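You operate a simulated robot arm through the tools that you are given. There is no shell and no other tool. Be economical: measure what you need, move in short steps, check, and stop when the job is done.

You are at the controls of a simulated two-armed robot. One attempt, no reset.

JOB
Pick up the pear cheese from the top of the end bench with one hand, pass it to the other hand and put it on the middle shelf of the valve bench. Set down upright: pear cheese.

The check looks at the end state, three seconds after you hand in, the way a careful person would. Anything else that was tipped, shoved, dropped, spilled or broken makes it a failure.

ROBOT AND FRAMES
Two 7-joint arms with two-finger parallel grippers on one trunk, on a base that drives. Base frame: it is fixed to the floor where the robot stands at the start and does not move with it; the origin is under the middle of the robot, x ahead of it, y to its left, z up; the surface under the hand at the start is at about z = 0.88. Readings come in m, degrees, newtons and seconds.
The left shoulder is at the start at [0.05, 0.177, 1.23], the right one opposite. With the tool pointing down near the work surface each hand reaches from about 0.2 to 0.7 m from the robot's upright axis, wherever it stands, measured 20 degrees to its own side. Places, roughly: middle shelf of the valve bench [-0.8, -0.3, 0.5]; pear cheese (6x6x12 cm) [0.7, 0.1, 0.9]. Payload 3.43 kg a hand.
The tool frame of a hand sits at the grasp point between the pads (the TCP): z along the fingers, y along the line on which they close. The tips reach 0.034 m beyond it. Largest opening 0.128 m; finger width 0.024, thickness 0.012; the body of the gripper, 0.048 by 0.13 m, starts 0.096 m behind the TCP.
Orientation is that of the tool frame in the base frame, as a unit quaternion [x, y, z, w]. With the fingers straight down and closing along the base's y, the tool's x points along the base's -x, its y along +y and its z along -z.

CONTROLS
- The arms move only by the tool move_arm. It takes "left_commands", "right_commands" or both (then of equal length, played together; a hand with none holds still); each is one flat list of numbers, 6 for each row, row after row: the shift along the tool's x, y, z in units of 100 mm (1.0 is 100 mm), then the turn, a rotation vector about the tool's x, y, z in units of 120 degrees (1.0 is 120 degrees). In form: [x, y, z, wx, wy, wz, x, y, z, wx, wy, wz, ...]. A call has 1 to 10 rows; each row is the pose to reach, as a shift and turn from the pose commanded when the call began, along the tool's axes at that moment. "left_hand" and "right_hand" are, for a hand that has rows, the finger opening in m, from 0 to 0.128, set as the call begins (left out, the last holds). A call with a number of a shift or a turn outside -1 to 1 is refused whole. Each row takes 0.2 s and may step no farther than 0.05 m and 8.6 degrees from the row before; otherwise, or with a gripper value out of range, the whole call is refused. A pose out of reach is approached as far as the arm can. The call stops where the force on the tool passes 40 N (or 10 N more than at its start, if that is more) or the arm is blocked; 0.2 s more then pass. The fingers move at their own pace (about 0.108 m/s each) and stop on an object; they squeeze with about 37 N. The grip force told is the motor's: it shows also when the fingers shut on nothing. Time passes only in rows, and 0.2 s behind the last, so rows that repeat a pose let the fingers close. The reply holds the time, the measured pose of the TCP, the force on the tool along the base axes, the opening and the grip force, in the units named above and with some noise, with the torque about the TCP (base axes, N m) and any sound that the robot's microphone picked up, and new pictures: "views" is both (left out), scene, wrist or none (wrist: the cameras of the hands that moved).
- Cameras (640 x 400 px; columns grow to the right, rows downward): "scene" is now at [0.096, 0.0782, 1.3671]; the picture's right is [0.89, -0.46, 0.00], its down [-0.36, -0.70, -0.62] and it looks along [0.28, 0.55, -0.79] (base axes); focal length 214 px, centre (320, 200). "left" rides on the left gripper at [0.076, 0.011, -0.16] in its tool frame; the picture's right is [-0.15, 0.99, 0.00], its down [-0.88, -0.13, -0.46] and it looks along [-0.45, -0.07, 0.89] (tool axes); focal length 234 px, centre (320, 200). "right" rides on the right gripper at [0.076, -0.011, -0.16] in its tool frame; the picture's right is [0.15, 0.99, 0.00], its down [-0.88, 0.13, -0.46] and it looks along [-0.45, 0.07, 0.89] (tool axes); focal length 234 px, centre (320, 200). There is no depth. A picture from a camera that has moved, and an enlarged one, comes with that camera's place and axes in the base frame and with its lens. The place of the scene camera against the robot may be out by one fixed shift of up to 0.018 m in any direction.
- raise_lower(by): slides the trunk up (or, below 0, down) by that many m; the arms and the scene camera ride with it, the base frame stays. It gives what a move gives, with no picture.
- steer(legs): drives the robot by 1 to 6 legs, each [ahead, turn to the left] in m and degrees, along the robot's own axes; the way and the turn of a leg run together, so that a leg with both is an arc; at most 1.5 m and 180 degrees a leg. The arms and the cameras ride along, it lands a little off, and it stops where it bumps. It gives what a move gives, and a new picture of the scene camera.
- aim_head(pan, tilt): turns the head with the scene camera to pan (to the left, within 80 degrees either way) and tilt (down, from -29 to 69), counted from straight ahead of the robot. It gives what a move gives, and a new picture of the scene camera.
- close_up(camera, box): a new picture of the part [left, top, right, bottom] of that camera's present view, enlarged. No time passes.
- hand_in(): hands the job in; it is judged then, once.

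Go step by step. Nothing tells you exact positions but the pictures and the camera data: compare them with the known pose of the tool, close in by small moves and look again before you grip or let go. The budget is 120 turns and 260 pictures, counting those below and the enlarged ones. Unless the task says otherwise, let go and move clear before handing in, and close with one line.

The tools are called after ">>>" by a JSON object that holds its "name" and its "arguments". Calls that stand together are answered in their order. move_arm: Moves the arms, as the interface text tells. Its arguments: {"type":"object","properties":{"left_commands":{"type":"array"},"left_hand":{"type":"number"},"right_commands":{"type":"array"},"right_hand":{"type":"number"},"views":{"type":"string","enum":["both","scene","wrist","none"]}},"required":[]} The other tools are called the same way: raise_lower (by) slides the trunk up or down; steer (legs) drives the base; aim_head (pan, tilt) turns the head that bears the scene camera; close_up (camera, box) takes an enlarged picture of a part of a camera's view; hand_in () hands the job in.

At the start:

```text
time_s: 0.0
left_tool_pos: [0.2536, 0.3604, 1.1772]
left_tool_rot: [0.001, 1.0, 0.0, -0.001]
left_contact_force: [-0.9, -0.2, -0.9]
left_wrist_torque: [0.01, 0.03, 0.01]
left_finger_gap: 0.1281
left_gripper_force: 0.0
right_tool_pos: [0.5071, 0.0165, 1.2909]
right_tool_rot: [0.001, 1.0, 0.0, 0.0]
right_contact_force: [-0.6, 0.7, -1.0]
right_wrist_torque: [-0.02, -0.04, -0.03]
right_finger_gap: 0.128
right_gripper_force: 0.0
trunk travel left (down, up): [-0.401, 0.0]
robot x, y, heading: [-0.0008, -0.0025, -0.2]
head pan, tilt: [62.6, 51.8]
```

scene: 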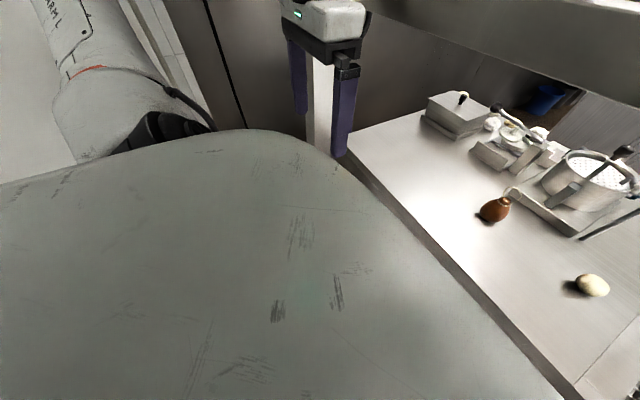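
right: 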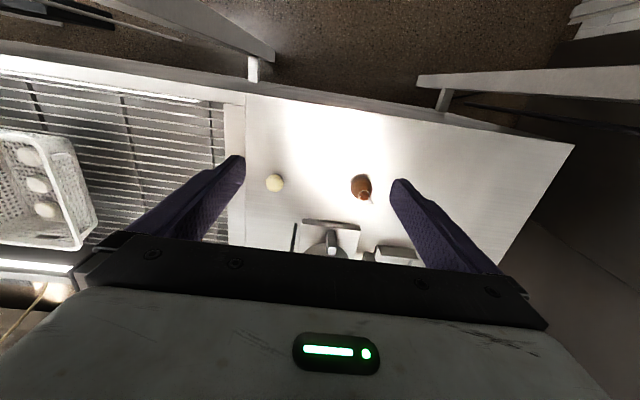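
left: 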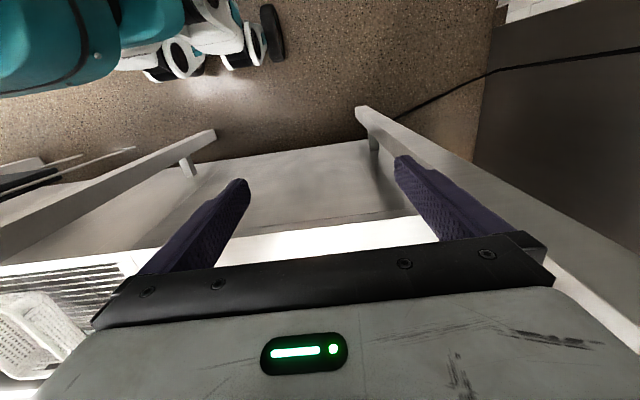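

I see a brown pear-shaped item and a pale round one on the bench ahead. The brown one is near [0.65, 0.14], which fits the pear cheese; I'll look from straight ahead and enlarge it.

>>> {"name": "aim_head", "arguments": {"pan": 10, "tilt": 40}}

>>> {"name": "close_up", "arguments": {"camera": "right", "box": [240, 140, 420, 252]}}

```text
time_s: 1.2
left_tool_pos: [0.2532, 0.3605, 1.178]
left_tool_rot: [0.0, 1.0, 0.0, 0.0]
left_contact_force: [-0.5, -0.7, 0.5]
left_wrist_torque: [-0.01, 0.0, 0.0]
left_finger_gap: 0.1278
left_gripper_force: 0.1
right_tool_pos: [0.5082, 0.016, 1.2913]
right_tool_rot: [0.0, 1.0, 0.0, 0.0]
right_contact_force: [-0.1, 0.8, 0.5]
right_wrist_torque: [0.0, 0.03, -0.01]
right_finger_gap: 0.128
right_gripper_force: 0.1
trunk travel left (down, up): [-0.401, 0.0]
robot x, y, heading: [-0.0008, 0.0023, 0.1]
head pan, tilt: [10.0, 40.0]
camera scene: at [0.145, 0.0261, 1.3837], right [0.17, -0.98, 0.0], down [-0.63, -0.11, -0.77], along [0.75, 0.13, -0.64], focal length 214 px, centre (320, 200)
```

scene: 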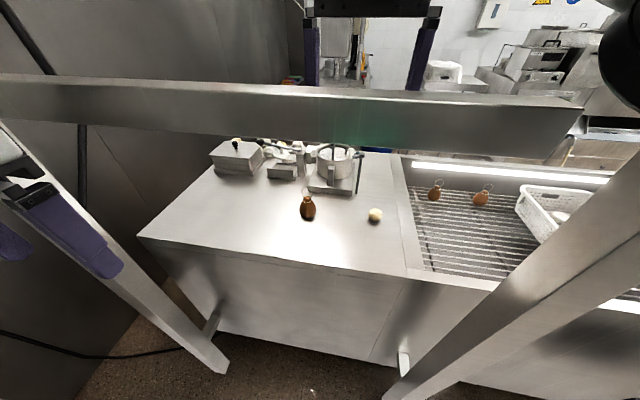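

```text
3.56 times, centred on (330, 196) of right
camera zoom: at [0.433, 0.0057, 1.4509], right [-0.15, 0.99, 0.0], down [0.88, 0.13, 0.46], along [0.45, 0.07, -0.89], focal length 833 px, centre (284, 214)
```

zoom: 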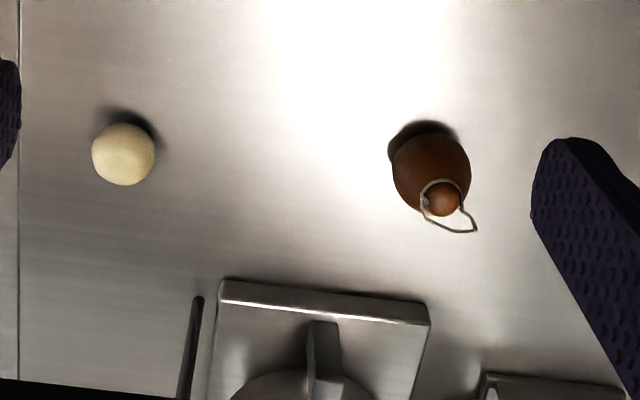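

The brown pear with a string loop is the target and stands upright. There is also a frame (two posts and a crossbar) between me and the bench, so I'll look around to locate it before moving.

>>> {"name": "aim_head", "arguments": {"pan": 0, "tilt": 10}}

>>> {"name": "aim_head", "arguments": {"pan": -45, "tilt": 35}}

>>> {"name": "aim_head", "arguments": {"pan": 45, "tilt": 35}}

```text
time_s: 2.2
left_tool_pos: [0.2532, 0.3606, 1.1776]
left_tool_rot: [0.0, 1.0, 0.0, 0.0]
left_contact_force: [-0.1, -1.0, -0.5]
left_wrist_torque: [0.01, 0.0, 0.02]
left_finger_gap: 0.128
left_gripper_force: 0.2
right_tool_pos: [0.5071, 0.0178, 1.2907]
right_tool_rot: [0.001, 1.0, 0.0, 0.0]
right_contact_force: [-0.3, -0.3, 0.2]
right_wrist_torque: [-0.01, 0.01, 0.0]
right_finger_gap: 0.1283
right_gripper_force: 0.1
trunk travel left (down, up): [-0.401, 0.0]
robot x, y, heading: [0.0008, -0.0008, 0.3]
head pan, tilt: [0.0, 10.0]
camera scene: at [0.1543, 0.0113, 1.4313], right [0.0, -1.0, 0.0], down [-0.17, 0.0, -0.98], along [0.98, 0.0, -0.17], focal length 214 px, centre (320, 200)
```

scene: 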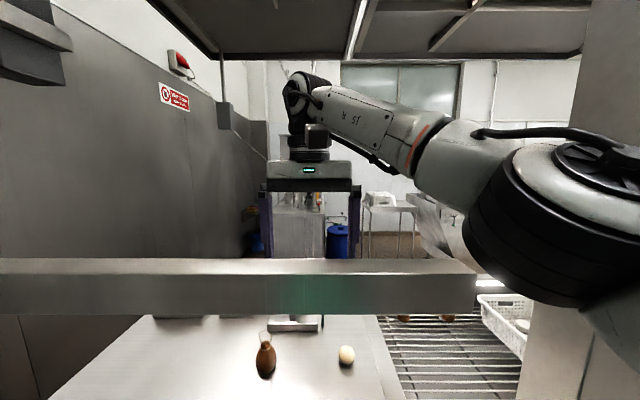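

```text
time_s: 3.3
left_tool_pos: [0.2533, 0.361, 1.1769]
left_tool_rot: [-0.001, 1.0, 0.0, 0.0]
left_contact_force: [0.1, -0.3, -0.8]
left_wrist_torque: [0.04, 0.01, -0.02]
left_finger_gap: 0.1278
left_gripper_force: 0.1
right_tool_pos: [0.5075, 0.0163, 1.2904]
right_tool_rot: [0.001, 1.0, 0.0, 0.001]
right_contact_force: [1.0, 0.3, -0.9]
right_wrist_torque: [0.04, 0.01, 0.02]
right_finger_gap: 0.1277
right_gripper_force: 0.1
trunk travel left (down, up): [-0.401, 0.0]
robot x, y, heading: [0.002, -0.0003, 0.1]
head pan, tilt: [-45.0, 35.0]
camera scene: at [0.1236, -0.0509, 1.3913], right [-0.71, -0.71, 0.0], down [-0.41, 0.41, -0.82], along [0.58, -0.58, -0.57], focal length 214 px, centre (320, 200)
```

scene: 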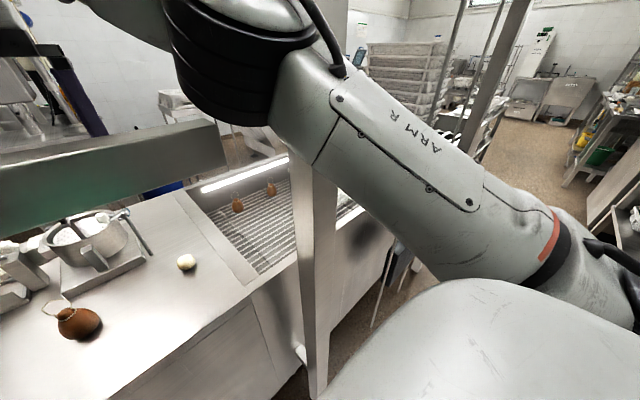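

```text
time_s: 4.9
left_tool_pos: [0.2535, 0.3602, 1.1782]
left_tool_rot: [0.001, 1.0, -0.001, -0.001]
left_contact_force: [0.4, 0.1, -0.6]
left_wrist_torque: [0.01, 0.01, 0.03]
left_finger_gap: 0.1279
left_gripper_force: 0.1
right_tool_pos: [0.5081, 0.0167, 1.2914]
right_tool_rot: [0.001, 1.0, 0.0, 0.0]
right_contact_force: [-0.2, -0.1, 0.6]
right_wrist_torque: [0.02, 0.02, 0.0]
right_finger_gap: 0.1281
right_gripper_force: 0.1
trunk travel left (down, up): [-0.401, 0.0]
robot x, y, heading: [0.0004, -0.0004, 0.1]
head pan, tilt: [45.0, 35.0]
camera scene: at [0.1236, 0.0735, 1.3913], right [0.71, -0.71, 0.0], down [-0.41, -0.41, -0.82], along [0.58, 0.58, -0.57], focal length 214 px, centre (320, 200)
```

scene: 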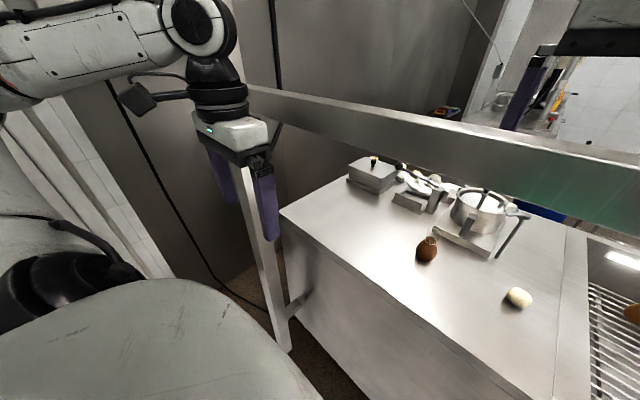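

The frame is two full-height posts at about x 0.37, y −0.27 and y +0.58, with a rail at z ≈ 1.27–1.32, x ≈ 0.33–0.37. The right hand hangs over that rail. I'll look to the sides for free space before lifting it and backing out.

>>> {"name": "aim_head", "arguments": {"pan": 80, "tilt": 25}}

>>> {"name": "aim_head", "arguments": {"pan": -80, "tilt": 25}}

```text
time_s: 5.9
left_tool_pos: [0.253, 0.3602, 1.1776]
left_tool_rot: [0.0, 1.0, 0.0, 0.0]
left_contact_force: [-0.4, 0.1, 0.5]
left_wrist_torque: [-0.02, 0.0, 0.02]
left_finger_gap: 0.1281
left_gripper_force: 0.0
right_tool_pos: [0.5081, 0.0166, 1.2908]
right_tool_rot: [0.001, 1.0, 0.0, 0.0]
right_contact_force: [-0.1, -0.1, -0.5]
right_wrist_torque: [-0.03, 0.03, 0.02]
right_finger_gap: 0.1282
right_gripper_force: 0.0
trunk travel left (down, up): [-0.401, 0.0]
robot x, y, heading: [-0.0023, 0.0008, 0.1]
head pan, tilt: [80.0, 25.0]
camera scene: at [0.0774, 0.102, 1.407], right [0.98, -0.17, 0.0], down [-0.07, -0.42, -0.91], along [0.16, 0.89, -0.42], focal length 214 px, centre (320, 200)
```

scene: 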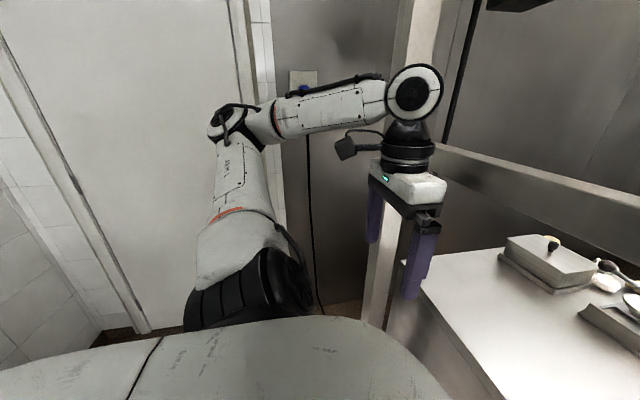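

```text
time_s: 8.4
left_tool_pos: [0.253, 0.3597, 1.177]
left_tool_rot: [0.0, 1.0, 0.0, 0.001]
left_contact_force: [-1.0, -0.4, 0.7]
left_wrist_torque: [-0.01, 0.01, -0.01]
left_finger_gap: 0.1278
left_gripper_force: 0.1
right_tool_pos: [0.5083, 0.0162, 1.2917]
right_tool_rot: [0.001, 1.0, 0.0, 0.0]
right_contact_force: [0.3, 1.1, -0.4]
right_wrist_torque: [-0.03, -0.01, -0.01]
right_finger_gap: 0.1279
right_gripper_force: 0.1
trunk travel left (down, up): [-0.401, 0.0]
robot x, y, heading: [-0.0002, -0.0005, -0.2]
head pan, tilt: [-80.0, 25.0]
camera scene: at [0.0773, -0.0794, 1.407], right [-0.98, -0.17, 0.0], down [-0.07, 0.42, -0.91], along [0.16, -0.89, -0.42], focal length 214 px, centre (320, 200)
```

scene: 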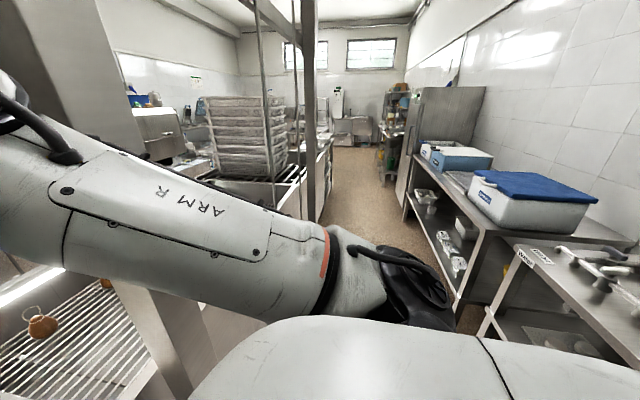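

The right arm's upper link sits inside the frame, and a labelled bench stands behind me to the right. I'll enlarge that.

>>> {"name": "close_up", "arguments": {"camera": "scene", "box": [400, 200, 640, 400]}}

>>> {"name": "move_arm", "arguments": {"right_commands": [0, 0, -0.3, 0, 0, 0, 0, 0, -0.6, 0, 0, 0, 0, 0, -0.9, 0, 0, 0, 0, 0, -1.0, 0, 0, 0], "views": "wrist"}}

>>> {"name": "aim_head", "arguments": {"pan": 0, "tilt": 10}}

```text
2.00 times, centred on (520, 300) of scene
camera zoom: at [0.0773, -0.0794, 1.407], right [-0.98, -0.17, 0.0], down [-0.07, 0.42, -0.91], along [0.16, -0.89, -0.42], focal length 429 px, centre (-80, 0)
```

zoom: 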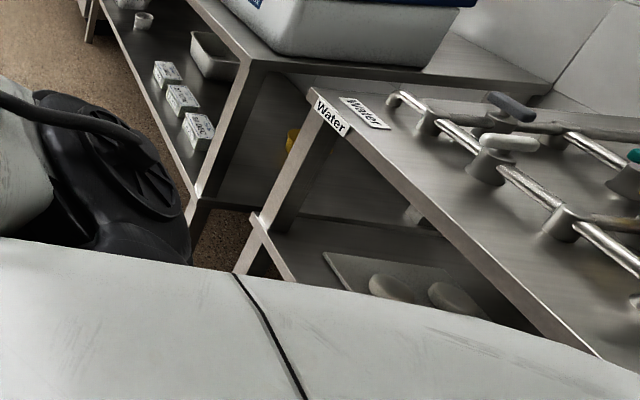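

```text
time_s: 9.4
left_tool_pos: [0.2519, 0.3607, 1.1785]
left_tool_rot: [0.0, 1.0, 0.0, 0.0]
left_contact_force: [-0.2, -0.1, -0.2]
left_wrist_torque: [0.02, 0.0, 0.01]
left_finger_gap: 0.128
left_gripper_force: 0.0
right_tool_pos: [0.4894, 0.0164, 1.3199]
right_tool_rot: [0.0, 1.0, -0.001, 0.001]
right_contact_force: [0.2, -0.2, 0.2]
right_wrist_torque: [-0.04, 0.02, 0.04]
right_finger_gap: 0.1278
right_gripper_force: 0.0
right hand out of reach, approached as far as the arm can: row 1, 2, 3, 4
trunk travel left (down, up): [-0.401, 0.0]
robot x, y, heading: [0.0008, 0.0001, -0.2]
head pan, tilt: [-80.0, 25.0]
camera right: at [0.4145, 0.0068, 1.4792], right [-0.15, 0.99, 0.0], down [0.88, 0.13, 0.46], along [0.45, 0.07, -0.89], focal length 234 px, centre (320, 200)
```

right: 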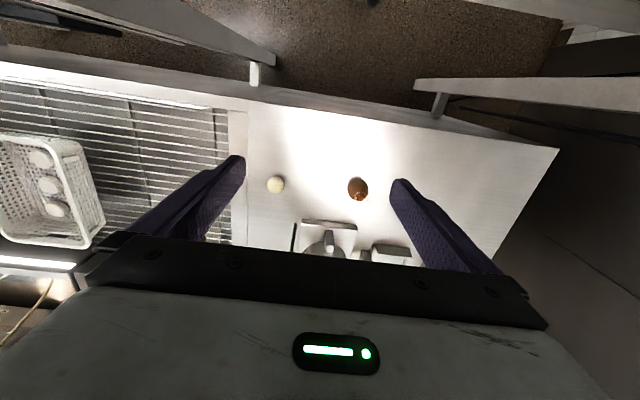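

```text
time_s: 10.9
left_tool_pos: [0.253, 0.3604, 1.1771]
left_tool_rot: [0.0, 1.0, 0.0, 0.0]
left_contact_force: [-0.1, 0.3, 0.3]
left_wrist_torque: [-0.01, -0.01, -0.02]
left_finger_gap: 0.1279
left_gripper_force: 0.0
right_tool_pos: [0.4894, 0.0174, 1.3202]
right_tool_rot: [0.001, 1.0, 0.001, 0.001]
right_contact_force: [0.4, -0.2, -0.4]
right_wrist_torque: [-0.03, -0.02, -0.01]
right_finger_gap: 0.128
right_gripper_force: 0.1
trunk travel left (down, up): [-0.401, 0.0]
robot x, y, heading: [-0.0002, 0.0008, -0.1]
head pan, tilt: [0.0, 10.0]
camera scene: at [0.1543, 0.0112, 1.4314], right [0.0, -1.0, 0.0], down [-0.17, 0.0, -0.98], along [0.98, 0.0, -0.17], focal length 214 px, centre (320, 200)
```

scene: 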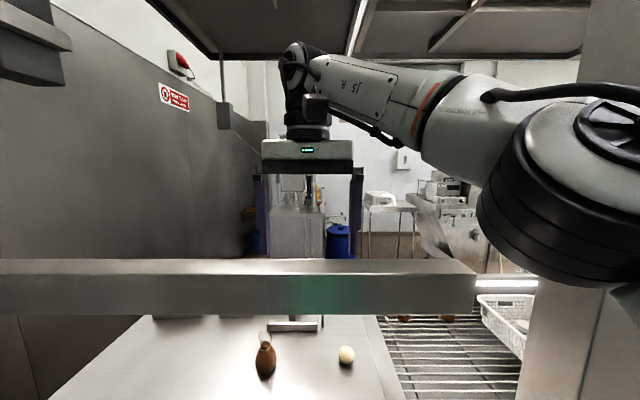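

The rail ends freely at about y = −0.125 and sits below the right arm. Tipping the right fingers forward will get them above the rail before I draw back.

>>> {"name": "move_arm", "arguments": {"right_commands": [0.05, 0, 0, 0, -0.0667, 0, 0.1, 0, 0, 0, -0.1333, 0, 0.15, 0, 0, 0, -0.2, 0, 0.2, 0, 0, 0, -0.2667, 0, 0.25, 0, 0, 0, -0.3333, 0, 0.3, 0, 0, 0, -0.4, 0], "views": "scene"}}

```text
time_s: 12.3
left_tool_pos: [0.2521, 0.3611, 1.1781]
left_tool_rot: [0.001, 1.0, 0.0, 0.0]
left_contact_force: [0.2, -0.6, 0.1]
left_wrist_torque: [-0.02, 0.0, -0.03]
left_finger_gap: 0.1276
left_gripper_force: 0.2
right_tool_pos: [0.4571, 0.0177, 1.3199]
right_tool_rot: [0.001, 0.913, 0.001, 0.409]
right_contact_force: [-0.9, 0.8, 0.2]
right_wrist_torque: [-0.02, 0.01, 0.02]
right_finger_gap: 0.1282
right_gripper_force: 0.1
trunk travel left (down, up): [-0.401, 0.0]
robot x, y, heading: [0.0017, 0.0012, 0.0]
head pan, tilt: [0.0, 10.0]
camera scene: at [0.1539, 0.0113, 1.4315], right [0.0, -1.0, 0.0], down [-0.17, 0.0, -0.98], along [0.98, 0.0, -0.17], focal length 214 px, centre (320, 200)
```

scene: 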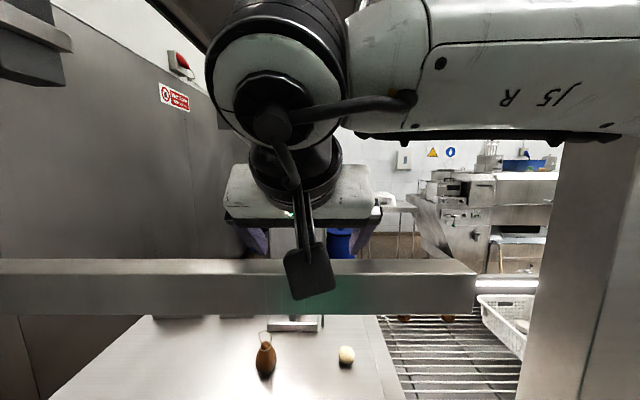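

Fingers now point 48° forward. Next I raise 0.09 m straight up.

>>> {"name": "move_arm", "arguments": {"right_commands": [-0.224, 0, -0.2, 0, 0, 0, -0.448, 0, -0.4, 0, 0, 0, -0.67, 0, -0.6, 0, 0, 0], "views": "scene"}}

```text
time_s: 13.1
left_tool_pos: [0.2531, 0.3608, 1.1769]
left_tool_rot: [0.0, 1.0, 0.0, 0.0]
left_contact_force: [-0.4, 0.6, -0.1]
left_wrist_torque: [0.01, -0.01, 0.01]
left_finger_gap: 0.1278
left_gripper_force: 0.0
right_tool_pos: [0.4582, 0.0177, 1.4092]
right_tool_rot: [0.0, 0.914, -0.001, 0.407]
right_contact_force: [-0.4, -0.7, -0.3]
right_wrist_torque: [0.02, -0.01, -0.02]
right_finger_gap: 0.128
right_gripper_force: 0.1
trunk travel left (down, up): [-0.401, 0.0]
robot x, y, heading: [-0.0016, -0.0042, -0.1]
head pan, tilt: [0.0, 10.0]
camera scene: at [0.1539, 0.0115, 1.4314], right [0.0, -1.0, 0.0], down [-0.17, 0.0, -0.98], along [0.98, 0.0, -0.17], focal length 214 px, centre (320, 200)
```

scene: 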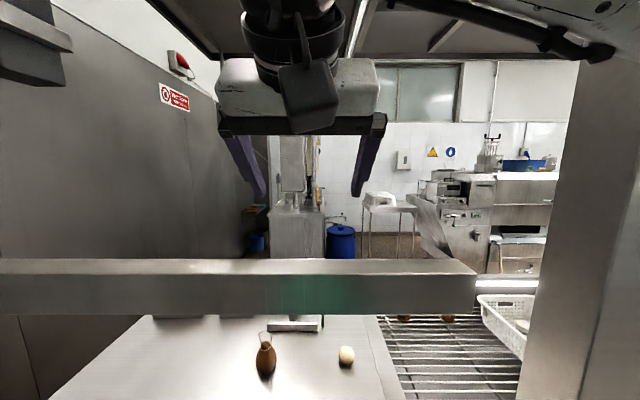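

The hand is now clear above the rail. I draw it in 0.06 m and back the robot 0.15 m, keeping the arm shape.

>>> {"name": "move_arm", "arguments": {"right_commands": [0.2, 0, -0.224, 0, 0, 0, 0.4, 0, -0.448, 0, 0, 0], "views": "none"}}

>>> {"name": "steer", "arguments": {"legs": [[-0.15, 0]]}}

```text
time_s: 13.7
left_tool_pos: [0.2525, 0.3606, 1.179]
left_tool_rot: [0.0, 1.0, 0.0, 0.0]
left_contact_force: [-0.4, -0.3, 0.6]
left_wrist_torque: [0.04, 0.0, -0.02]
left_finger_gap: 0.1282
left_gripper_force: 0.1
right_tool_pos: [0.3979, 0.0197, 1.4104]
right_tool_rot: [0.0, 0.914, 0.001, 0.407]
right_contact_force: [-0.1, 0.5, -0.1]
right_wrist_torque: [-0.02, -0.02, 0.02]
right_finger_gap: 0.1279
right_gripper_force: 0.1
trunk travel left (down, up): [-0.401, 0.0]
robot x, y, heading: [0.0042, 0.0002, -0.1]
head pan, tilt: [0.0, 10.0]
```

```text
time_s: 15.1
left_tool_pos: [0.1012, 0.361, 1.1773]
left_tool_rot: [-0.001, 1.0, 0.0, 0.001]
left_contact_force: [-0.3, -1.7, 0.1]
left_wrist_torque: [-0.01, -0.04, -0.04]
left_finger_gap: 0.1279
left_gripper_force: 0.1
right_tool_pos: [0.2491, 0.0187, 1.4114]
right_tool_rot: [0.0, 0.914, 0.0, 0.406]
right_contact_force: [-0.9, -0.5, 0.4]
right_wrist_torque: [-0.01, -0.03, 0.02]
right_finger_gap: 0.1279
right_gripper_force: 0.1
trunk travel left (down, up): [-0.401, 0.0]
robot x, y, heading: [-0.1479, -0.0007, 0.2]
head pan, tilt: [0.0, 10.0]
camera scene: at [0.0039, 0.0114, 1.4315], right [0.0, -1.0, 0.0], down [-0.17, 0.0, -0.98], along [0.98, 0.0, -0.17], focal length 214 px, centre (320, 200)
```

scene: 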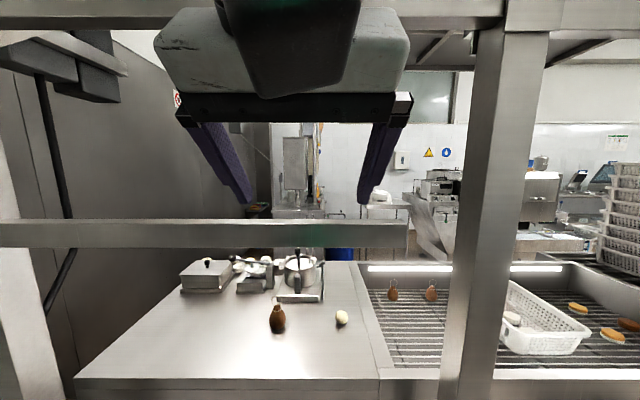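

Now well back from the frame (rail at x≈0.33, z 1.295–1.335). I'll bring the right hand over to its own side.

>>> {"name": "move_arm", "arguments": {"right_commands": [0, -0.45, 0, 0, 0, 0, 0, -0.9, 0, 0, 0, 0, 0, -1, 0, 0, 0, 0], "views": "none"}}

>>> {"name": "move_arm", "arguments": {"right_commands": [0, -0.45, 0, 0, 0, 0, 0, -0.9, 0, 0, 0, 0, 0, -1, 0, 0, 0, 0], "views": "none"}}

>>> {"name": "move_arm", "arguments": {"right_commands": [0, -0.45, 0, 0, 0, 0, 0, -0.9, 0, 0, 0, 0, 0, -1, 0, 0, 0, 0], "views": "none"}}

>>> {"name": "aim_head", "arguments": {"pan": 0, "tilt": 30}}

```text
time_s: 15.9
left_tool_pos: [0.1022, 0.3615, 1.1769]
left_tool_rot: [-0.001, 1.0, 0.0, 0.0]
left_contact_force: [-0.8, 0.0, -0.6]
left_wrist_torque: [0.02, 0.0, -0.01]
left_finger_gap: 0.1277
left_gripper_force: 0.1
right_tool_pos: [0.2504, -0.0817, 1.4086]
right_tool_rot: [0.0, 0.913, 0.001, 0.407]
right_contact_force: [-0.6, -0.7, -0.6]
right_wrist_torque: [0.01, 0.01, -0.01]
right_finger_gap: 0.128
right_gripper_force: 0.0
trunk travel left (down, up): [-0.401, 0.0]
robot x, y, heading: [-0.1496, -0.0022, -0.1]
head pan, tilt: [0.0, 10.0]
```

```text
time_s: 16.7
left_tool_pos: [0.1023, 0.3612, 1.1773]
left_tool_rot: [-0.001, 1.0, 0.0, 0.001]
left_contact_force: [-0.5, -0.3, -0.1]
left_wrist_torque: [0.02, -0.05, 0.01]
left_finger_gap: 0.1281
left_gripper_force: 0.1
right_tool_pos: [0.2503, -0.1814, 1.4108]
right_tool_rot: [0.0, 0.914, 0.0, 0.406]
right_contact_force: [-0.1, 1.2, 0.7]
right_wrist_torque: [-0.03, 0.01, 0.03]
right_finger_gap: 0.1279
right_gripper_force: 0.1
trunk travel left (down, up): [-0.401, 0.0]
robot x, y, heading: [-0.1476, -0.0026, 0.1]
head pan, tilt: [0.0, 10.0]
```

```text
time_s: 17.5
left_tool_pos: [0.1036, 0.3608, 1.1771]
left_tool_rot: [0.0, 1.0, 0.0, 0.0]
left_contact_force: [-0.2, 0.1, -0.3]
left_wrist_torque: [-0.02, -0.01, 0.03]
left_finger_gap: 0.1279
left_gripper_force: 0.1
right_tool_pos: [0.2507, -0.281, 1.4088]
right_tool_rot: [0.0, 0.914, 0.0, 0.406]
right_contact_force: [-0.6, 0.5, 1.1]
right_wrist_torque: [-0.01, -0.03, 0.02]
right_finger_gap: 0.1279
right_gripper_force: 0.2
trunk travel left (down, up): [-0.401, 0.0]
robot x, y, heading: [-0.1487, -0.0012, -0.1]
head pan, tilt: [0.0, 10.0]
```

```text
time_s: 18.3
left_tool_pos: [0.1034, 0.3607, 1.1773]
left_tool_rot: [0.0, 1.0, 0.0, 0.0]
left_contact_force: [0.2, -0.1, 0.1]
left_wrist_torque: [0.0, 0.0, 0.02]
left_finger_gap: 0.1278
left_gripper_force: 0.0
right_tool_pos: [0.2508, -0.2804, 1.4096]
right_tool_rot: [-0.001, 0.914, 0.001, 0.406]
right_contact_force: [0.5, 0.4, 1.2]
right_wrist_torque: [-0.02, 0.03, 0.02]
right_finger_gap: 0.1278
right_gripper_force: 0.1
trunk travel left (down, up): [-0.401, 0.0]
robot x, y, heading: [-0.1526, -0.0033, 0.3]
head pan, tilt: [0.0, 30.0]
camera scene: at [0.0022, 0.0114, 1.3991], right [0.0, -1.0, 0.0], down [-0.5, 0.0, -0.87], along [0.87, 0.0, -0.5], focal length 214 px, centre (320, 200)
```

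scene: 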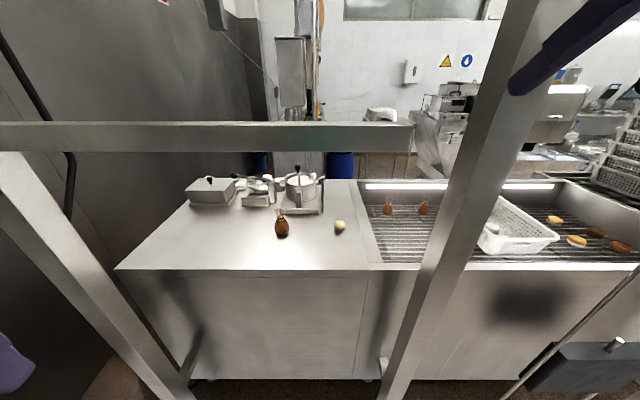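

Right hand is clear of the frame. I lower it 0.2 m to a parked pose, with the fingers pointing forward and down.

>>> {"name": "move_arm", "arguments": {"right_commands": [0.37, 0, 0.333, 0, 0, 0, 0.746, 0, 0.666, 0, 0, 0], "views": "none"}}

>>> {"name": "move_arm", "arguments": {"right_commands": [0.37, 0, 0.333, 0, 0, 0, 0.746, 0, 0.666, 0, 0, 0], "views": "none"}}

>>> {"name": "move_arm", "arguments": {"right_commands": [0.333, 0, -0.373, 0, 0, 0, 0.6, 0, -0.67, 0, 0, 0], "views": "wrist"}}

```text
refused: row 2 steps farther than a row can; nothing moved
```

```text
refused: row 2 steps farther than a row can; nothing moved
```

```text
time_s: 18.9
left_tool_pos: [0.1032, 0.3612, 1.1782]
left_tool_rot: [-0.002, 1.0, 0.0, 0.0]
left_contact_force: [0.5, -0.1, -1.0]
left_wrist_torque: [0.0, 0.01, 0.02]
left_finger_gap: 0.128
left_gripper_force: 0.1
right_tool_pos: [0.1607, -0.2804, 1.4102]
right_tool_rot: [0.0, 0.914, 0.001, 0.407]
right_contact_force: [-1.7, 0.6, -0.9]
right_wrist_torque: [0.0, 0.01, 0.02]
right_finger_gap: 0.128
right_gripper_force: 0.2
trunk travel left (down, up): [-0.401, 0.0]
robot x, y, heading: [-0.1494, 0.0001, -0.1]
head pan, tilt: [0.0, 30.0]
camera right: at [-0.0088, -0.2913, 1.4612], right [-0.1, 0.99, -0.11], down [0.25, 0.13, 0.96], along [0.96, 0.07, -0.26], focal length 234 px, centre (320, 200)
```

right: 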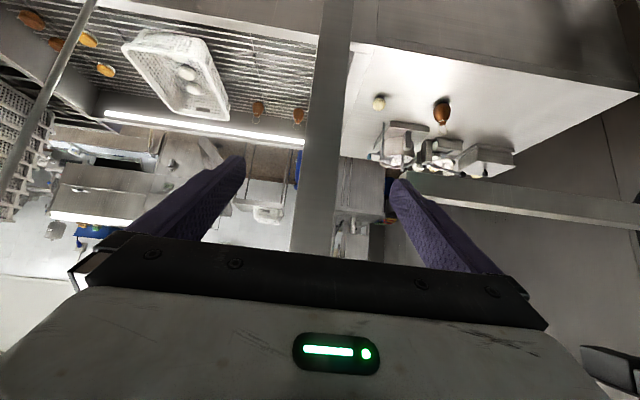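

The right hand moved back and is fine there. I lower it now in three rows per 0.1 m.

>>> {"name": "move_arm", "arguments": {"right_commands": [0.25, 0, 0.222, 0, 0, 0, 0.5, 0, 0.444, 0, 0, 0, 0.746, 0, 0.666, 0, 0, 0], "views": "none"}}

>>> {"name": "move_arm", "arguments": {"right_commands": [0.25, 0, 0.222, 0, 0, 0, 0.5, 0, 0.444, 0, 0, 0, 0.746, 0, 0.666, 0, 0, 0], "views": "none"}}

>>> {"name": "raise_lower", "arguments": {"by": -0.22}}

>>> {"name": "aim_head", "arguments": {"pan": 30, "tilt": 30}}

```text
time_s: 19.7
left_tool_pos: [0.1033, 0.3612, 1.1786]
left_tool_rot: [-0.002, 1.0, 0.0, 0.001]
left_contact_force: [0.9, -0.2, 0.9]
left_wrist_torque: [0.02, 0.04, 0.01]
left_finger_gap: 0.1279
left_gripper_force: 0.1
right_tool_pos: [0.1581, -0.2815, 1.3104]
right_tool_rot: [0.001, 0.914, 0.0, 0.406]
right_contact_force: [-0.4, -0.6, -0.6]
right_wrist_torque: [0.01, -0.01, -0.02]
right_finger_gap: 0.1279
right_gripper_force: 0.1
trunk travel left (down, up): [-0.401, 0.0]
robot x, y, heading: [-0.149, 0.0011, 0.0]
head pan, tilt: [0.0, 30.0]
```

```text
time_s: 20.5
left_tool_pos: [0.1036, 0.3601, 1.1777]
left_tool_rot: [-0.002, 1.0, 0.0, 0.0]
left_contact_force: [0.0, -0.5, -0.2]
left_wrist_torque: [0.01, 0.03, -0.01]
left_finger_gap: 0.128
left_gripper_force: 0.1
right_tool_pos: [0.1854, -0.2961, 1.264]
right_tool_rot: [0.0, 0.914, 0.001, 0.406]
right_contact_force: [-0.5, -0.5, -0.9]
right_wrist_torque: [0.01, 0.0, 0.04]
right_finger_gap: 0.128
right_gripper_force: 0.0
right hand out of reach, approached as far as the arm can: row 2, 3
trunk travel left (down, up): [-0.401, 0.0]
robot x, y, heading: [-0.1507, -0.0027, 0.1]
head pan, tilt: [0.0, 30.0]
```

```text
time_s: 22.9
left_tool_pos: [0.1019, 0.36, 0.958]
left_tool_rot: [0.0, 1.0, 0.0, -0.001]
left_contact_force: [0.6, 0.3, 0.0]
left_wrist_torque: [0.03, 0.03, -0.01]
left_finger_gap: 0.1279
left_gripper_force: 0.0
right_tool_pos: [0.1848, -0.2954, 1.0434]
right_tool_rot: [0.0, 0.914, 0.0, 0.405]
right_contact_force: [0.2, -0.7, -0.3]
right_wrist_torque: [0.03, -0.01, 0.0]
right_finger_gap: 0.1279
right_gripper_force: 0.0
trunk travel left (down, up): [-0.181, 0.22]
robot x, y, heading: [-0.1513, -0.0032, -0.1]
head pan, tilt: [0.0, 30.0]
```

```text
time_s: 23.8
left_tool_pos: [0.1023, 0.3603, 0.957]
left_tool_rot: [-0.001, 1.0, 0.0, 0.001]
left_contact_force: [-0.2, 0.3, 0.8]
left_wrist_torque: [-0.01, 0.02, 0.0]
left_finger_gap: 0.1279
left_gripper_force: 0.1
right_tool_pos: [0.1847, -0.2965, 1.0441]
right_tool_rot: [0.0, 0.914, 0.001, 0.406]
right_contact_force: [-0.5, -0.1, 0.0]
right_wrist_torque: [0.01, 0.0, 0.0]
right_finger_gap: 0.1278
right_gripper_force: 0.1
trunk travel left (down, up): [-0.181, 0.22]
robot x, y, heading: [-0.1493, -0.0018, 0.1]
head pan, tilt: [30.0, 30.0]
camera scene: at [-0.0099, 0.0566, 1.1791], right [0.5, -0.87, 0.0], down [-0.43, -0.25, -0.87], along [0.75, 0.43, -0.5], focal length 214 px, centre (320, 200)
```

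scene: 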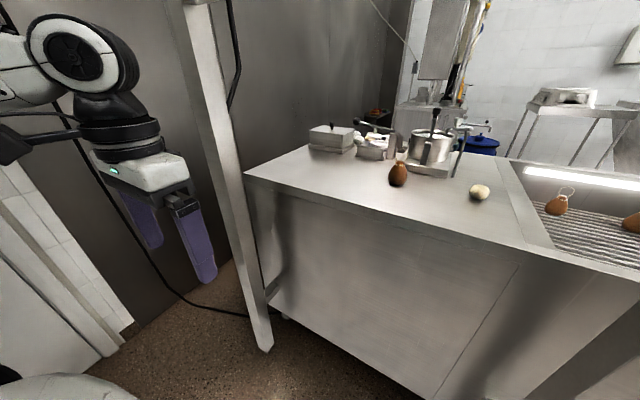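

Cheese re-measured at ≈(0.645, 0.143). I swing the left hand to point forward and slightly down while moving it ahead, all below the rail.

>>> {"name": "move_arm", "arguments": {"left_commands": [-0.25, 0, 0, 0, -0.0667, 0, -0.5, 0, 0, 0, -0.1333, 0, -0.75, 0, 0, 0, -0.2, 0, -1, 0, 0, 0, -0.2667, 0], "views": "none"}}

>>> {"name": "move_arm", "arguments": {"left_commands": [-0.21, 0, 0.13, 0, -0.0667, 0, -0.42, 0, 0.26, 0, -0.1333, 0, -0.63, 0, 0.39, 0, -0.2, 0, -0.84, 0, 0.52, 0, -0.2667, 0], "views": "scene"}}

```text
time_s: 24.8
left_tool_pos: [0.2058, 0.3593, 0.9577]
left_tool_rot: [-0.001, 0.961, 0.0, 0.277]
left_contact_force: [-0.7, -0.2, -0.2]
left_wrist_torque: [0.02, 0.0, 0.0]
left_finger_gap: 0.1282
left_gripper_force: 0.1
right_tool_pos: [0.1848, -0.2965, 1.0436]
right_tool_rot: [0.0, 0.914, 0.0, 0.406]
right_contact_force: [-0.2, -0.2, 0.4]
right_wrist_torque: [0.02, 0.0, 0.03]
right_finger_gap: 0.1282
right_gripper_force: 0.0
trunk travel left (down, up): [-0.181, 0.22]
robot x, y, heading: [-0.1535, 0.0002, 0.2]
head pan, tilt: [30.0, 30.0]
```

```text
time_s: 25.8
left_tool_pos: [0.3026, 0.3592, 0.9582]
left_tool_rot: [-0.001, 0.848, -0.001, 0.53]
left_contact_force: [-0.9, -0.8, 0.8]
left_wrist_torque: [0.04, 0.01, -0.02]
left_finger_gap: 0.1278
left_gripper_force: 0.0
right_tool_pos: [0.1859, -0.296, 1.0443]
right_tool_rot: [0.0, 0.914, 0.001, 0.406]
right_contact_force: [1.0, -0.1, -0.2]
right_wrist_torque: [0.03, -0.01, 0.02]
right_finger_gap: 0.1279
right_gripper_force: 0.0
trunk travel left (down, up): [-0.181, 0.22]
robot x, y, heading: [-0.1492, 0.0002, 0.0]
head pan, tilt: [30.0, 30.0]
camera scene: at [-0.0098, 0.0567, 1.179], right [0.5, -0.87, 0.0], down [-0.43, -0.25, -0.87], along [0.75, 0.43, -0.5], focal length 214 px, centre (320, 200)
```

scene: 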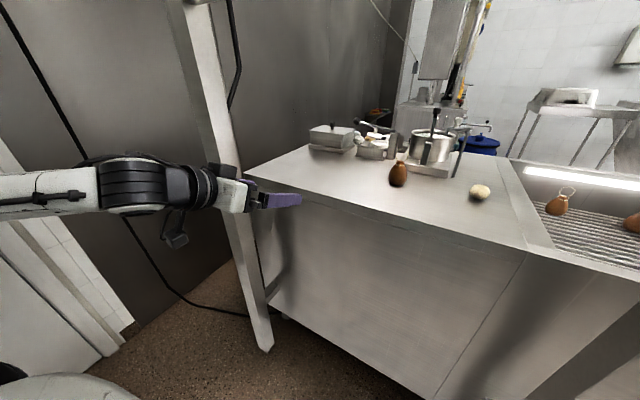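

The forward pose works. I now shift the left hand right by 0.2 m toward the cheese's line and tilt it down 12° more for clearance.

>>> {"name": "move_arm", "arguments": {"left_commands": [0, -0.4, 0, 0, 0.05, 0, 0, -0.8, 0, 0, 0.1, 0, 0, -1.0, 0, 0, 0.1, 0], "views": "none"}}

>>> {"name": "move_arm", "arguments": {"left_commands": [0, -0.4, 0, 0, 0, 0, 0, -0.8, 0, 0, 0, 0, 0, -1.0, 0, 0, 0, 0], "views": "both"}}

```text
time_s: 26.6
left_tool_pos: [0.3041, 0.2607, 0.9595]
left_tool_rot: [-0.001, 0.899, 0.0, 0.438]
left_contact_force: [0.0, -0.4, 0.0]
left_wrist_torque: [0.01, 0.03, 0.02]
left_finger_gap: 0.1281
left_gripper_force: 0.1
right_tool_pos: [0.1835, -0.2958, 1.043]
right_tool_rot: [-0.001, 0.914, 0.0, 0.406]
right_contact_force: [0.1, -0.1, -0.2]
right_wrist_torque: [0.01, 0.03, 0.0]
right_finger_gap: 0.1281
right_gripper_force: 0.0
trunk travel left (down, up): [-0.181, 0.22]
robot x, y, heading: [-0.147, -0.001, 0.1]
head pan, tilt: [30.0, 30.0]
```

```text
time_s: 27.4
left_tool_pos: [0.3047, 0.1617, 0.9576]
left_tool_rot: [-0.001, 0.899, 0.0, 0.438]
left_contact_force: [-0.1, 0.6, -0.3]
left_wrist_torque: [-0.02, -0.01, 0.02]
left_finger_gap: 0.1282
left_gripper_force: 0.1
right_tool_pos: [0.1852, -0.2959, 1.0442]
right_tool_rot: [0.0, 0.914, 0.001, 0.406]
right_contact_force: [0.3, -0.4, 0.4]
right_wrist_torque: [0.04, -0.03, 0.0]
right_finger_gap: 0.128
right_gripper_force: 0.0
trunk travel left (down, up): [-0.181, 0.22]
robot x, y, heading: [-0.1526, 0.0018, -0.2]
head pan, tilt: [30.0, 30.0]
camera scene: at [-0.0099, 0.0565, 1.179], right [0.5, -0.87, 0.0], down [-0.43, -0.25, -0.87], along [0.75, 0.43, -0.5], focal length 214 px, centre (320, 200)
camera left: at [0.1326, 0.1712, 0.9973], right [0.09, 0.99, 0.12], down [0.18, -0.13, 0.97], along [0.98, -0.06, -0.19], focal length 234 px, centre (320, 200)
```

scene: 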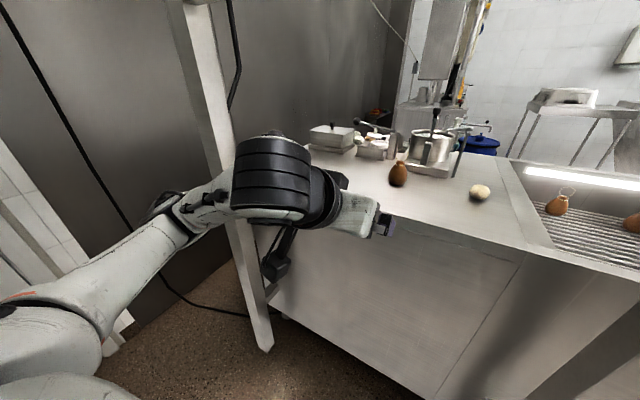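
left: 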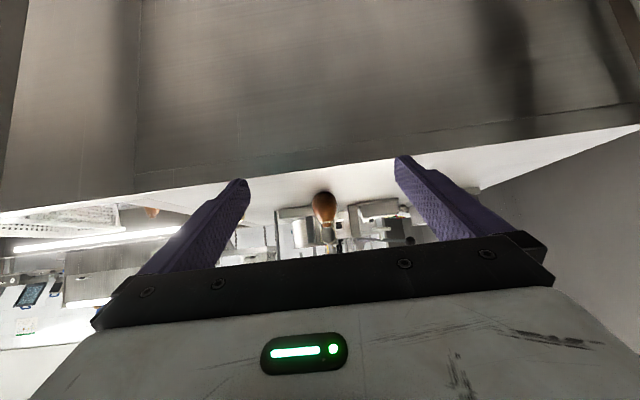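

Left camera also places the cheese at (0.645, 0.148), body centre z≈0.92, right on the hand's line. I advance straight at constant height, in stages.

>>> {"name": "move_arm", "arguments": {"left_commands": [-0.205, -0.05, 0.263, 0, 0, 0, -0.41, -0.1, 0.525, 0, 0, 0, -0.616, -0.13, 0.788, 0, 0, 0], "views": "none"}}

>>> {"name": "move_arm", "arguments": {"left_commands": [-0.205, 0, 0.263, 0, 0, 0, -0.41, 0, 0.525, 0, 0, 0, -0.616, 0, 0.788, 0, 0, 0], "views": "both"}}

```text
time_s: 28.2
left_tool_pos: [0.4031, 0.1492, 0.9558]
left_tool_rot: [-0.001, 0.899, 0.001, 0.438]
left_contact_force: [-0.7, 0.1, -0.1]
left_wrist_torque: [0.02, 0.01, -0.01]
left_finger_gap: 0.1279
left_gripper_force: 0.0
right_tool_pos: [0.1856, -0.2966, 1.0433]
right_tool_rot: [-0.001, 0.914, 0.001, 0.406]
right_contact_force: [1.0, 0.3, 0.4]
right_wrist_torque: [0.0, 0.04, -0.01]
right_finger_gap: 0.128
right_gripper_force: 0.2
trunk travel left (down, up): [-0.181, 0.22]
robot x, y, heading: [-0.1509, 0.0021, 0.2]
head pan, tilt: [30.0, 30.0]
```

```text
time_s: 29.0
left_tool_pos: [0.502, 0.1503, 0.9556]
left_tool_rot: [0.0, 0.899, 0.0, 0.438]
left_contact_force: [0.3, -0.2, -0.4]
left_wrist_torque: [-0.02, -0.05, 0.01]
left_finger_gap: 0.128
left_gripper_force: 0.0
right_tool_pos: [0.1843, -0.2968, 1.0428]
right_tool_rot: [0.0, 0.914, 0.0, 0.406]
right_contact_force: [-0.7, 0.9, 0.0]
right_wrist_torque: [0.02, 0.01, -0.01]
right_finger_gap: 0.1278
right_gripper_force: 0.0
trunk travel left (down, up): [-0.181, 0.22]
robot x, y, heading: [-0.1482, -0.0021, -0.0]
head pan, tilt: [30.0, 30.0]
camera scene: at [-0.0099, 0.0566, 1.179], right [0.5, -0.87, 0.0], down [-0.43, -0.25, -0.87], along [0.75, 0.43, -0.5], focal length 214 px, centre (320, 200)
camera left: at [0.3303, 0.1603, 0.9947], right [0.09, 0.99, 0.12], down [0.18, -0.13, 0.97], along [0.98, -0.07, -0.19], focal length 234 px, centre (320, 200)
```

scene: 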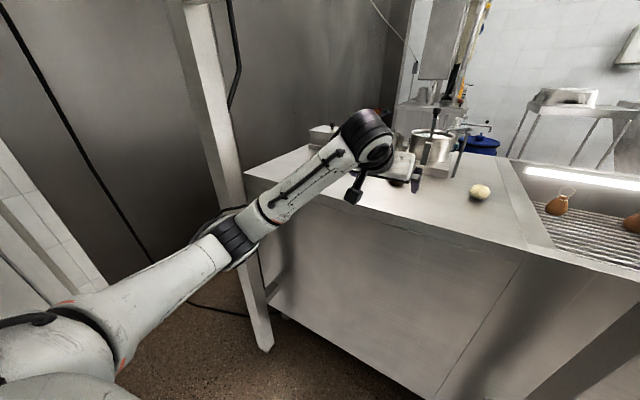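
left: 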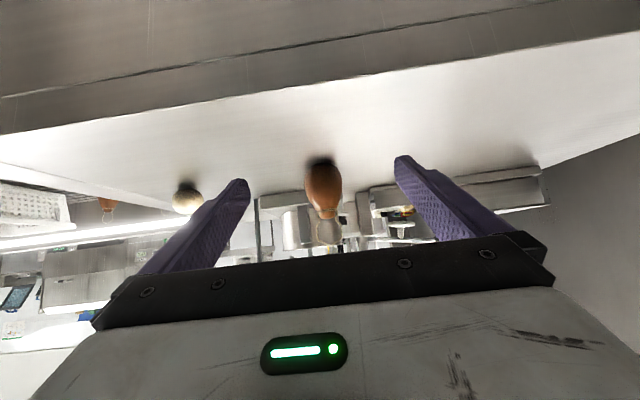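

The cheese sits squarely between the fingers' lines, still 0.14 m ahead. I enlarge it to judge its shape for the grip height.

>>> {"name": "close_up", "arguments": {"camera": "left", "box": [270, 145, 376, 251]}}

```text
3.77 times, centred on (323, 198) of left
camera zoom: at [0.3303, 0.1603, 0.9947], right [0.09, 0.99, 0.12], down [0.18, -0.13, 0.97], along [0.98, -0.07, -0.19], focal length 884 px, centre (309, 208)
```

zoom: 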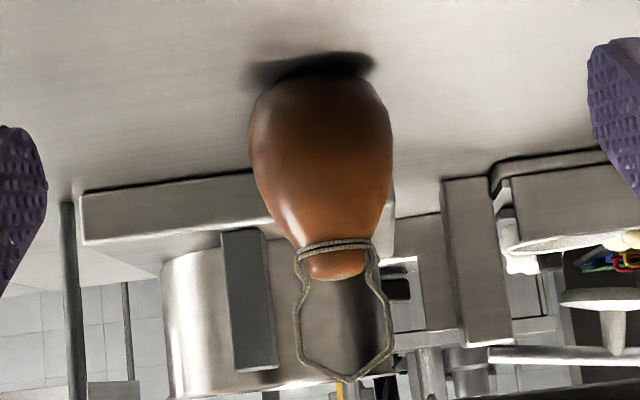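

The firm body is ~8 cm tall, widest (5.5 cm) about 2–2.5 cm above the bench, with a string loop above. To leave room for the other hand, I'll make the left grip steep (70° down), so the right can later take it from the side.

>>> {"name": "move_arm", "arguments": {"left_commands": [-0.133, 0, 0.087, 0, 0.067, 0, -0.265, 0, 0.175, 0, 0.133, 0, -0.4, 0, 0.262, 0, 0.2, 0, -0.53, 0, 0.35, 0, 0.267, 0], "views": "both"}}

```text
time_s: 30.0
left_tool_pos: [0.5447, 0.1567, 0.9691]
left_tool_rot: [0.0, 0.985, -0.001, 0.173]
left_contact_force: [0.3, 1.1, 0.8]
left_wrist_torque: [-0.11, 0.01, -0.03]
left_finger_gap: 0.1279
left_gripper_force: 0.0
left hand out of reach, approached as far as the arm can: row 4
right_tool_pos: [0.1862, -0.2953, 1.0438]
right_tool_rot: [-0.001, 0.914, 0.0, 0.406]
right_contact_force: [0.1, 0.3, 0.6]
right_wrist_torque: [-0.02, 0.01, -0.06]
right_finger_gap: 0.1279
right_gripper_force: 0.1
trunk travel left (down, up): [-0.181, 0.22]
robot x, y, heading: [-0.1474, -0.0015, 0.1]
head pan, tilt: [30.0, 30.0]
camera scene: at [-0.0091, 0.0581, 1.1787], right [0.5, -0.87, 0.0], down [-0.43, -0.25, -0.86], along [0.75, 0.43, -0.5], focal length 214 px, centre (320, 200)
camera left: at [0.4199, 0.1689, 1.0941], right [0.14, 0.99, 0.05], down [0.67, -0.13, 0.73], along [0.73, -0.07, -0.68], focal length 234 px, centre (320, 200)
```

scene: 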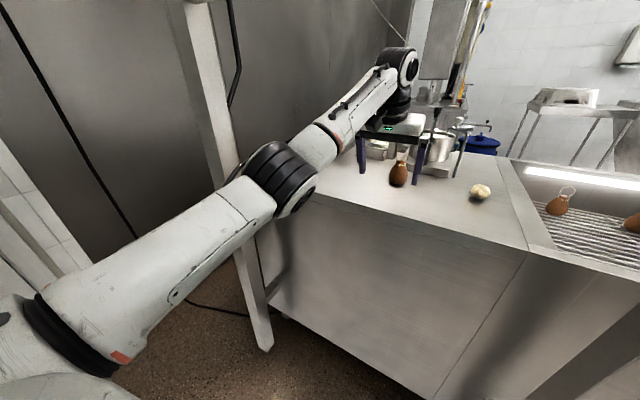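
left: 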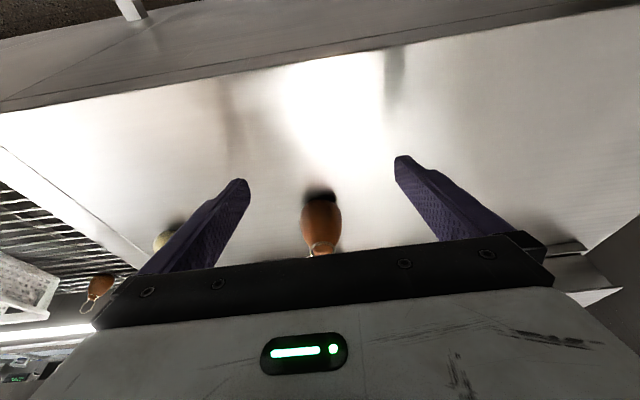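

At its reach limit, so I drive ahead 0.09 m; the open fingers pass well to either side of the cheese and above the bench.

>>> {"name": "steer", "arguments": {"legs": [[0.09, 0]]}}

>>> {"name": "close_up", "arguments": {"camera": "left", "box": [160, 100, 480, 300]}}

```text
time_s: 31.1
left_tool_pos: [0.634, 0.1567, 0.9689]
left_tool_rot: [-0.001, 0.985, 0.0, 0.173]
left_contact_force: [0.3, -0.1, -0.7]
left_wrist_torque: [-0.02, -0.01, -0.02]
left_finger_gap: 0.128
left_gripper_force: 0.1
right_tool_pos: [0.2754, -0.2956, 1.0427]
right_tool_rot: [0.0, 0.913, 0.001, 0.407]
right_contact_force: [-0.2, 0.3, 0.2]
right_wrist_torque: [-0.01, -0.04, 0.01]
right_finger_gap: 0.1281
right_gripper_force: 0.1
trunk travel left (down, up): [-0.181, 0.22]
robot x, y, heading: [-0.0614, 0.0029, -0.2]
head pan, tilt: [30.0, 30.0]
camera scene: at [0.0803, 0.057, 1.1789], right [0.5, -0.86, 0.0], down [-0.43, -0.25, -0.87], along [0.75, 0.43, -0.5], focal length 214 px, centre (320, 200)
```

scene: 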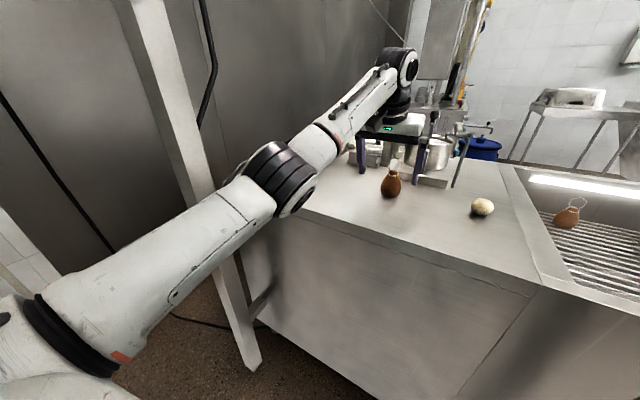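

```text
2.00 times, centred on (320, 200) of left
camera zoom: at [0.5092, 0.1682, 1.0945], right [0.14, 0.99, 0.05], down [0.67, -0.13, 0.73], along [0.73, -0.06, -0.68], focal length 468 px, centre (320, 200)
```

zoom: 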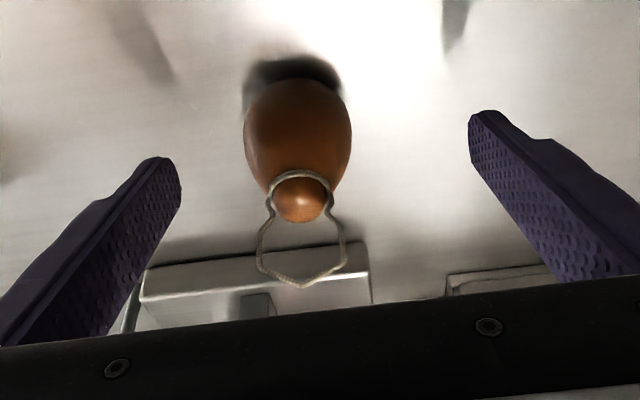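

Cheese at ≈(0.652, 0.147). I lower the open left fingers around it to TCP z≈0.924, keeping the tips just off the bench.

>>> {"name": "move_arm", "arguments": {"left_commands": [0, -0.1, 0, 0, 0, 0, 0.025, -0.1, 0.23, 0, 0, 0, 0.05, -0.1, 0.46, 0, 0, 0], "views": "both"}}

```text
time_s: 31.9
left_tool_pos: [0.6452, 0.1475, 0.9251]
left_tool_rot: [-0.001, 0.985, 0.0, 0.174]
left_contact_force: [-0.8, -0.9, 0.1]
left_wrist_torque: [0.03, 0.04, 0.01]
left_finger_gap: 0.1278
left_gripper_force: 0.1
right_tool_pos: [0.2745, -0.2965, 1.0442]
right_tool_rot: [0.0, 0.914, 0.0, 0.406]
right_contact_force: [-0.5, -0.5, 0.2]
right_wrist_torque: [-0.01, 0.0, 0.01]
right_finger_gap: 0.128
right_gripper_force: 0.0
trunk travel left (down, up): [-0.181, 0.22]
robot x, y, heading: [-0.056, -0.0029, 0.5]
head pan, tilt: [30.0, 30.0]
camera scene: at [0.08, 0.057, 1.179], right [0.5, -0.86, 0.0], down [-0.43, -0.25, -0.87], along [0.75, 0.43, -0.5], focal length 214 px, centre (320, 200)
camera left: at [0.5197, 0.1589, 1.0497], right [0.14, 0.99, 0.05], down [0.67, -0.13, 0.73], along [0.73, -0.07, -0.68], focal length 234 px, centre (320, 200)
```

scene: 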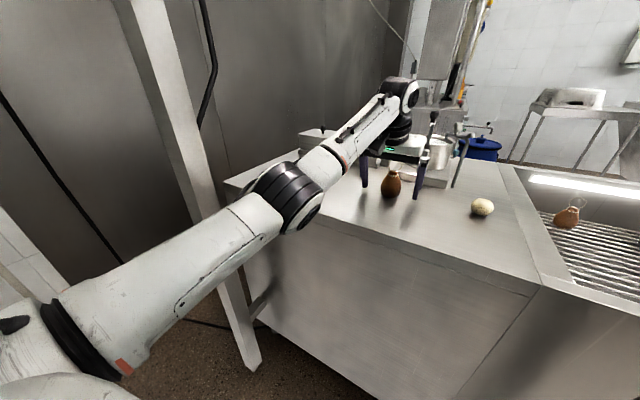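
left: 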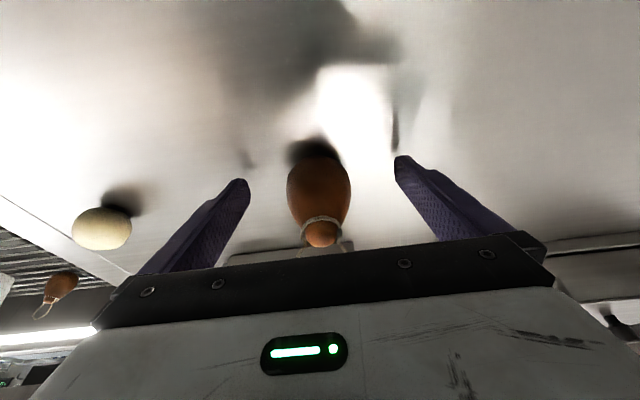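

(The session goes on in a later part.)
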